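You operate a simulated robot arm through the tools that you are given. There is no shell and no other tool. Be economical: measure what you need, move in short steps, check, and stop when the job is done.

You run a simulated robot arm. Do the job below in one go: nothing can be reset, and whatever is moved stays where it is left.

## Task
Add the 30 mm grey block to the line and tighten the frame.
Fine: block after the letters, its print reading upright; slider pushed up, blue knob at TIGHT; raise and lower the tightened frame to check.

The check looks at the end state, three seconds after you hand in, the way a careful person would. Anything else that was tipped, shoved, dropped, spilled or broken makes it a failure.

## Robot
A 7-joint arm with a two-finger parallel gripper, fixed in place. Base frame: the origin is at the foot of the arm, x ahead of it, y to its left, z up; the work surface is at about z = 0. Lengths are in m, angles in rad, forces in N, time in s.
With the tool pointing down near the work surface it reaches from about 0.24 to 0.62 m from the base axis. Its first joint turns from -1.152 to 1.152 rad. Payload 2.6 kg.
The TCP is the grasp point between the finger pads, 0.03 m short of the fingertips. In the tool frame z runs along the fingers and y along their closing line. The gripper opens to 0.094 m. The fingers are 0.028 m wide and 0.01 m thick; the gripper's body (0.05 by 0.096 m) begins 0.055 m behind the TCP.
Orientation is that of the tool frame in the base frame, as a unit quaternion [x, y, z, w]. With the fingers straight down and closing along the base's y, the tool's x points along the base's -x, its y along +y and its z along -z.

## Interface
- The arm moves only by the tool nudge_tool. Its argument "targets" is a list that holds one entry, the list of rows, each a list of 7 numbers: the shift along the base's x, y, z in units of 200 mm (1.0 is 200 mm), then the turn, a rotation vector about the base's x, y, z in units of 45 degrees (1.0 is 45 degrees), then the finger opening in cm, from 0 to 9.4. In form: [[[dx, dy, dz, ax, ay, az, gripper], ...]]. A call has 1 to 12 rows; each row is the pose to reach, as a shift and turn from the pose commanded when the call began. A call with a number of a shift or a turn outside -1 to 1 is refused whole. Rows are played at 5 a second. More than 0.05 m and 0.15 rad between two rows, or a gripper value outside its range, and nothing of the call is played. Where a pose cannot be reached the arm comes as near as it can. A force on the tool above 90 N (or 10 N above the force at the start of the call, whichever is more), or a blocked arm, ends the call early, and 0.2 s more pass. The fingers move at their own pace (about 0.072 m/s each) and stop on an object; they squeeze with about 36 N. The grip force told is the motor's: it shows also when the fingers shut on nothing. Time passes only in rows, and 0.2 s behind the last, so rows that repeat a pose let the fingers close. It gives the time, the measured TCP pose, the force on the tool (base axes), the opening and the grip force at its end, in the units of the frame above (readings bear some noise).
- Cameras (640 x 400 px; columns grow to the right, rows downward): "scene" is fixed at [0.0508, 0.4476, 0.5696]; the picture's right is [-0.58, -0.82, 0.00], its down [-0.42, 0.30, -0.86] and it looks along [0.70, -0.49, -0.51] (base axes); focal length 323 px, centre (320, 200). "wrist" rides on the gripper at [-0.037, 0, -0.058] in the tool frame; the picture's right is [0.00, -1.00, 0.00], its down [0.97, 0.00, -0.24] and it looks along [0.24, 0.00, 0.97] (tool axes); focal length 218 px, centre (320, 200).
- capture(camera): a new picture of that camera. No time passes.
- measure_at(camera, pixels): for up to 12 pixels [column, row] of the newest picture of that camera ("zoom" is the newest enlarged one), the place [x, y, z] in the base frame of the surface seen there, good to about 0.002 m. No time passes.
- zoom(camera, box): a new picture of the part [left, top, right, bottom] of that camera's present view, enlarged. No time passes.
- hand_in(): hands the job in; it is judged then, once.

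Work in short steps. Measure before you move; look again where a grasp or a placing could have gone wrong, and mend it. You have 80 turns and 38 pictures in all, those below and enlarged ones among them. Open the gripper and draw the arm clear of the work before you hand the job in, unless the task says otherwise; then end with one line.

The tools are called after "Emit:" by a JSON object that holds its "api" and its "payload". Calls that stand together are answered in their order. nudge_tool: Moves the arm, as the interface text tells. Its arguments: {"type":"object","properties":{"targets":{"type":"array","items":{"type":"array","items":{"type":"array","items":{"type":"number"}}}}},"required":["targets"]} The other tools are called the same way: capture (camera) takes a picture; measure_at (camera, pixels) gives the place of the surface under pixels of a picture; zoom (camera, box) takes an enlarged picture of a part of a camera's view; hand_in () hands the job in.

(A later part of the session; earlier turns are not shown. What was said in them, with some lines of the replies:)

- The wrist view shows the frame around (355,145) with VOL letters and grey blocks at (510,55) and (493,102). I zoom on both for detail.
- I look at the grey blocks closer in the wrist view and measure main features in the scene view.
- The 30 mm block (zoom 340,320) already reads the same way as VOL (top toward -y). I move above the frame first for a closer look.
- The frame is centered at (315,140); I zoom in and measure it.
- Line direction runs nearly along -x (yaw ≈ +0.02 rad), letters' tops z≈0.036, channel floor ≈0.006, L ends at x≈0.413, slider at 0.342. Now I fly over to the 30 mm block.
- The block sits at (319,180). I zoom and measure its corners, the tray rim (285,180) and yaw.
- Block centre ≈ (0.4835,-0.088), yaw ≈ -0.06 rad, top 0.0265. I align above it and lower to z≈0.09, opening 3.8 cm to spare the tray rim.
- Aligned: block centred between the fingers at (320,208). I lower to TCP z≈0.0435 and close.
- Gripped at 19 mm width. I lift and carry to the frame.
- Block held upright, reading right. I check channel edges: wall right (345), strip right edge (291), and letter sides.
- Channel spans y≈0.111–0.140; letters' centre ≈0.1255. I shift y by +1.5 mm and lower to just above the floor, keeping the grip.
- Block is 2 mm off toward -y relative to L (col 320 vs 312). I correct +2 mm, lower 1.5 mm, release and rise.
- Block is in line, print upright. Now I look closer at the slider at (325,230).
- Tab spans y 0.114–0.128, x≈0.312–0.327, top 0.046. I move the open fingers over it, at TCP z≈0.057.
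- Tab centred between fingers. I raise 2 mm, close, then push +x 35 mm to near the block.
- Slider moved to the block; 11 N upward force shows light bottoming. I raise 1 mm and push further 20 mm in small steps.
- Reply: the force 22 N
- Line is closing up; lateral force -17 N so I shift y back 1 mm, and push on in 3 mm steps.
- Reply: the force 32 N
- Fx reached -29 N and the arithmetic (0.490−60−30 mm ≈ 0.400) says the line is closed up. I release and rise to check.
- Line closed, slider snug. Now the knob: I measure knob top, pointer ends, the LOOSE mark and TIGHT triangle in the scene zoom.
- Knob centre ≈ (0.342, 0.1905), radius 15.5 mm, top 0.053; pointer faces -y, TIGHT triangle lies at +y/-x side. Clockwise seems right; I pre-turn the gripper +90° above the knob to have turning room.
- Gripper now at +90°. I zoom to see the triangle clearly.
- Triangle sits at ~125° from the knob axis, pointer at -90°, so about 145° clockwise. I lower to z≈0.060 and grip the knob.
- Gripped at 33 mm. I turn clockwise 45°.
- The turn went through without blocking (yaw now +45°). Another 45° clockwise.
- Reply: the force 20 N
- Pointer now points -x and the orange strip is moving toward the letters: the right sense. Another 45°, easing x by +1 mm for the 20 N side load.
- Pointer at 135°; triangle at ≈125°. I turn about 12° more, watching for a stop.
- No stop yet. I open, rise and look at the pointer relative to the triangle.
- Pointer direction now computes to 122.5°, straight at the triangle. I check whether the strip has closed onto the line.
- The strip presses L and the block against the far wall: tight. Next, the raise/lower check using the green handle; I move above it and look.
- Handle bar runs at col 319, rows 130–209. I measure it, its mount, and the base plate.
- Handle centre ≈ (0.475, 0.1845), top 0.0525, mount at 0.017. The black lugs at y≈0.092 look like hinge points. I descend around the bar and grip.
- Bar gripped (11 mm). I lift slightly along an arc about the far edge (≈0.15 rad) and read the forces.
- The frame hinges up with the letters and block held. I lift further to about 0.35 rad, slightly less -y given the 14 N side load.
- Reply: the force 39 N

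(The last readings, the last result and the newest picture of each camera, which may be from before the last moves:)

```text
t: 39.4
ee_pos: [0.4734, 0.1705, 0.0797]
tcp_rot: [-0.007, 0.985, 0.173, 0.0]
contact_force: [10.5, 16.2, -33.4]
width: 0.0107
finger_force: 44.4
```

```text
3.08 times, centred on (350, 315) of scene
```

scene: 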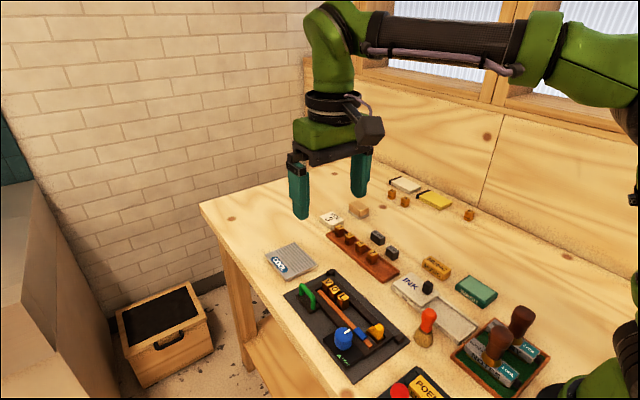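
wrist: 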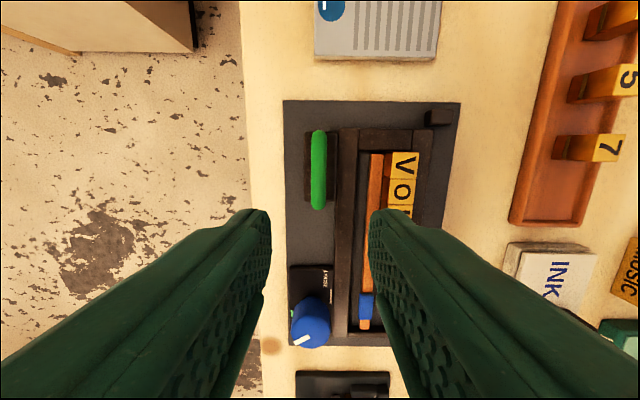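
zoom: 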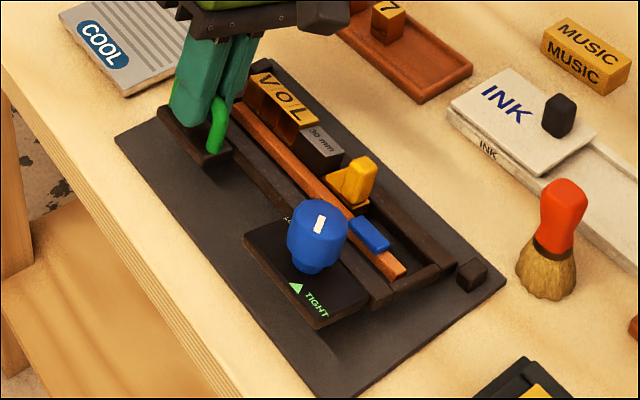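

Frame raised ≈0.35 rad, all sorts held; the -33 N suggests a stop, so high enough. I lower it back along the same path.

Emit:
{"api": "nudge_tool", "payload": {"targets": [[[0, 0.015, -0.02, -0.065, 0, 0, 0.2], [0, 0.028, -0.04, -0.128, 0, 0, 0.2], [0, 0.038, -0.06, -0.191, 0, 0, 0.2], [0, 0.046, -0.08, -0.255, 0, 0, 0.2], [0, 0.0555, -0.097, -0.302, 0, 0, 0.2], [0, 0.0635, -0.113, -0.349, 0, 0, 0.2], [0, 0.0745, -0.131, -0.397, 0, 0, 0.2], [0, 0.0785, -0.146, -0.445, 0, 0, 0.2], [0, 0.0785, -0.146, -0.445, 0, 0, 0.2]]]}}

```text
t: 41.4
ee_pos: [0.474, 0.1869, 0.0538]
tcp_rot: [-0.005, 1.0, 0.002, 0.0]
contact_force: [-23.0, 3.2, 31.5]
width: 0.011
finger_force: 44.2
```

Back at the starting grip height with the frame seated (31 N down-press). I ease up 1 mm, release and rise.

Emit:
{"api": "nudge_tool", "payload": {"targets": [[[0, 0, 0.002, 0, 0, 0, 0.2], [0, 0, 0.002, 0, 0, 0, 3.0], [0, 0, 0.002, 0, 0, 0, 3.0], [0, 0, 0.002, 0, 0, 0, 3.0], [0, 0, 0.15, 0, 0, 0, 3.0], [-0.1, 0, 0.35, 0, 0, 0, 3.0], [-0.3, 0, 0.5, 0, 0, 0, 3.0], [-0.45, 0, 0.65, 0, 0, 0, 3.0], [-0.45, 0, 0.65, 0, 0, 0, 3.0], [-0.45, 0, 0.65, 0, 0, 0, 3.0]]]}}

Emit:
{"api": "capture", "payload": {"camera": "wrist"}}

```text
t: 43.6
ee_pos: [0.382, 0.1837, 0.1824]
tcp_rot: [-0.007, 1.0, -0.001, 0.0]
contact_force: [0.8, 0.4, 0.2]
width: 0.0301
finger_force: 0.1
```

```text
1 pictures are left
```

wrist: 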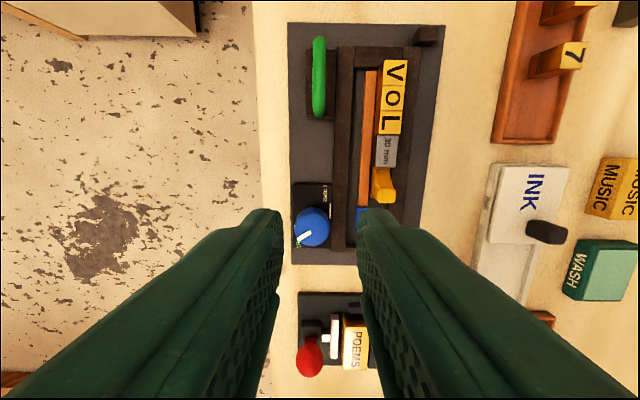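

All appear in place. I verify heights (frame down, letters seated) and pointer direction by measuring.

Emit:
{"api": "measure_at", "payload": {"camera": "wrist", "pixels": [[395, 72], [392, 97], [390, 122], [386, 152], [382, 180], [346, 120], [319, 76], [309, 232], [299, 241], [320, 195], [312, 226]]}}

```text
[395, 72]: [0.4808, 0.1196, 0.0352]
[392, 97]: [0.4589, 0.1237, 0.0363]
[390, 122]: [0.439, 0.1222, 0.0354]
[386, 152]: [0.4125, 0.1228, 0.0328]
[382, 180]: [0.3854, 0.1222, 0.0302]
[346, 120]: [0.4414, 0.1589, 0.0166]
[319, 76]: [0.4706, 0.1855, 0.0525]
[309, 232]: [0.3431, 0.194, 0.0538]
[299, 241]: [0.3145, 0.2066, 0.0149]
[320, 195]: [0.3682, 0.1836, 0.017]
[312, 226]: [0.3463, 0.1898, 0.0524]
```

Heights match the seated state. I draw the arm up clear with the gripper open, then one last look at the frame.

Emit:
{"api": "nudge_tool", "payload": {"targets": [[[0, 0, 0.2, 0, 0, 0, 6], [0, 0.05, 0.4, 0, 0, 0, 9], [0, 0.1, 0.6, 0, 0, 0, 9.4], [0, 0.1, 0.6, 0, 0, 0, 9.4], [0, 0.1, 0.6, 0, 0, 0, 9.4]]]}}

Emit:
{"api": "zoom", "payload": {"camera": "scene", "box": [280, 250, 420, 380]}}

```text
t: 44.8
ee_pos: [0.3818, 0.2049, 0.3026]
tcp_rot: [-0.008, 1.0, 0.0, 0.0]
contact_force: [-0.7, 0.4, -0.7]
width: 0.0941
finger_force: 0.1
```

```text
3.08 times, centred on (350, 315) of scene
```

zoom: 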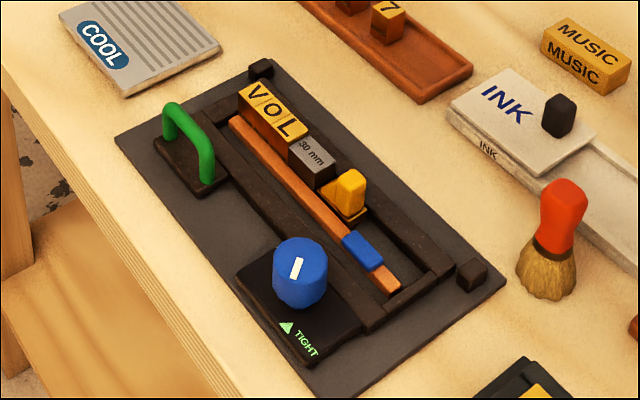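

The frame is down, with the line tight, the print upright, the knob at TIGHT and the arm clear. I hand in.

Emit:
{"api": "hand_in", "payload": {}}

```text
The job is handed in.
```

The 30 mm block is in line after VOL with its print upright, the slider is pushed up and the knob is at TIGHT; I raised the frame about 0.35 rad by its handle, everything held, and I lowered it again before handing in.
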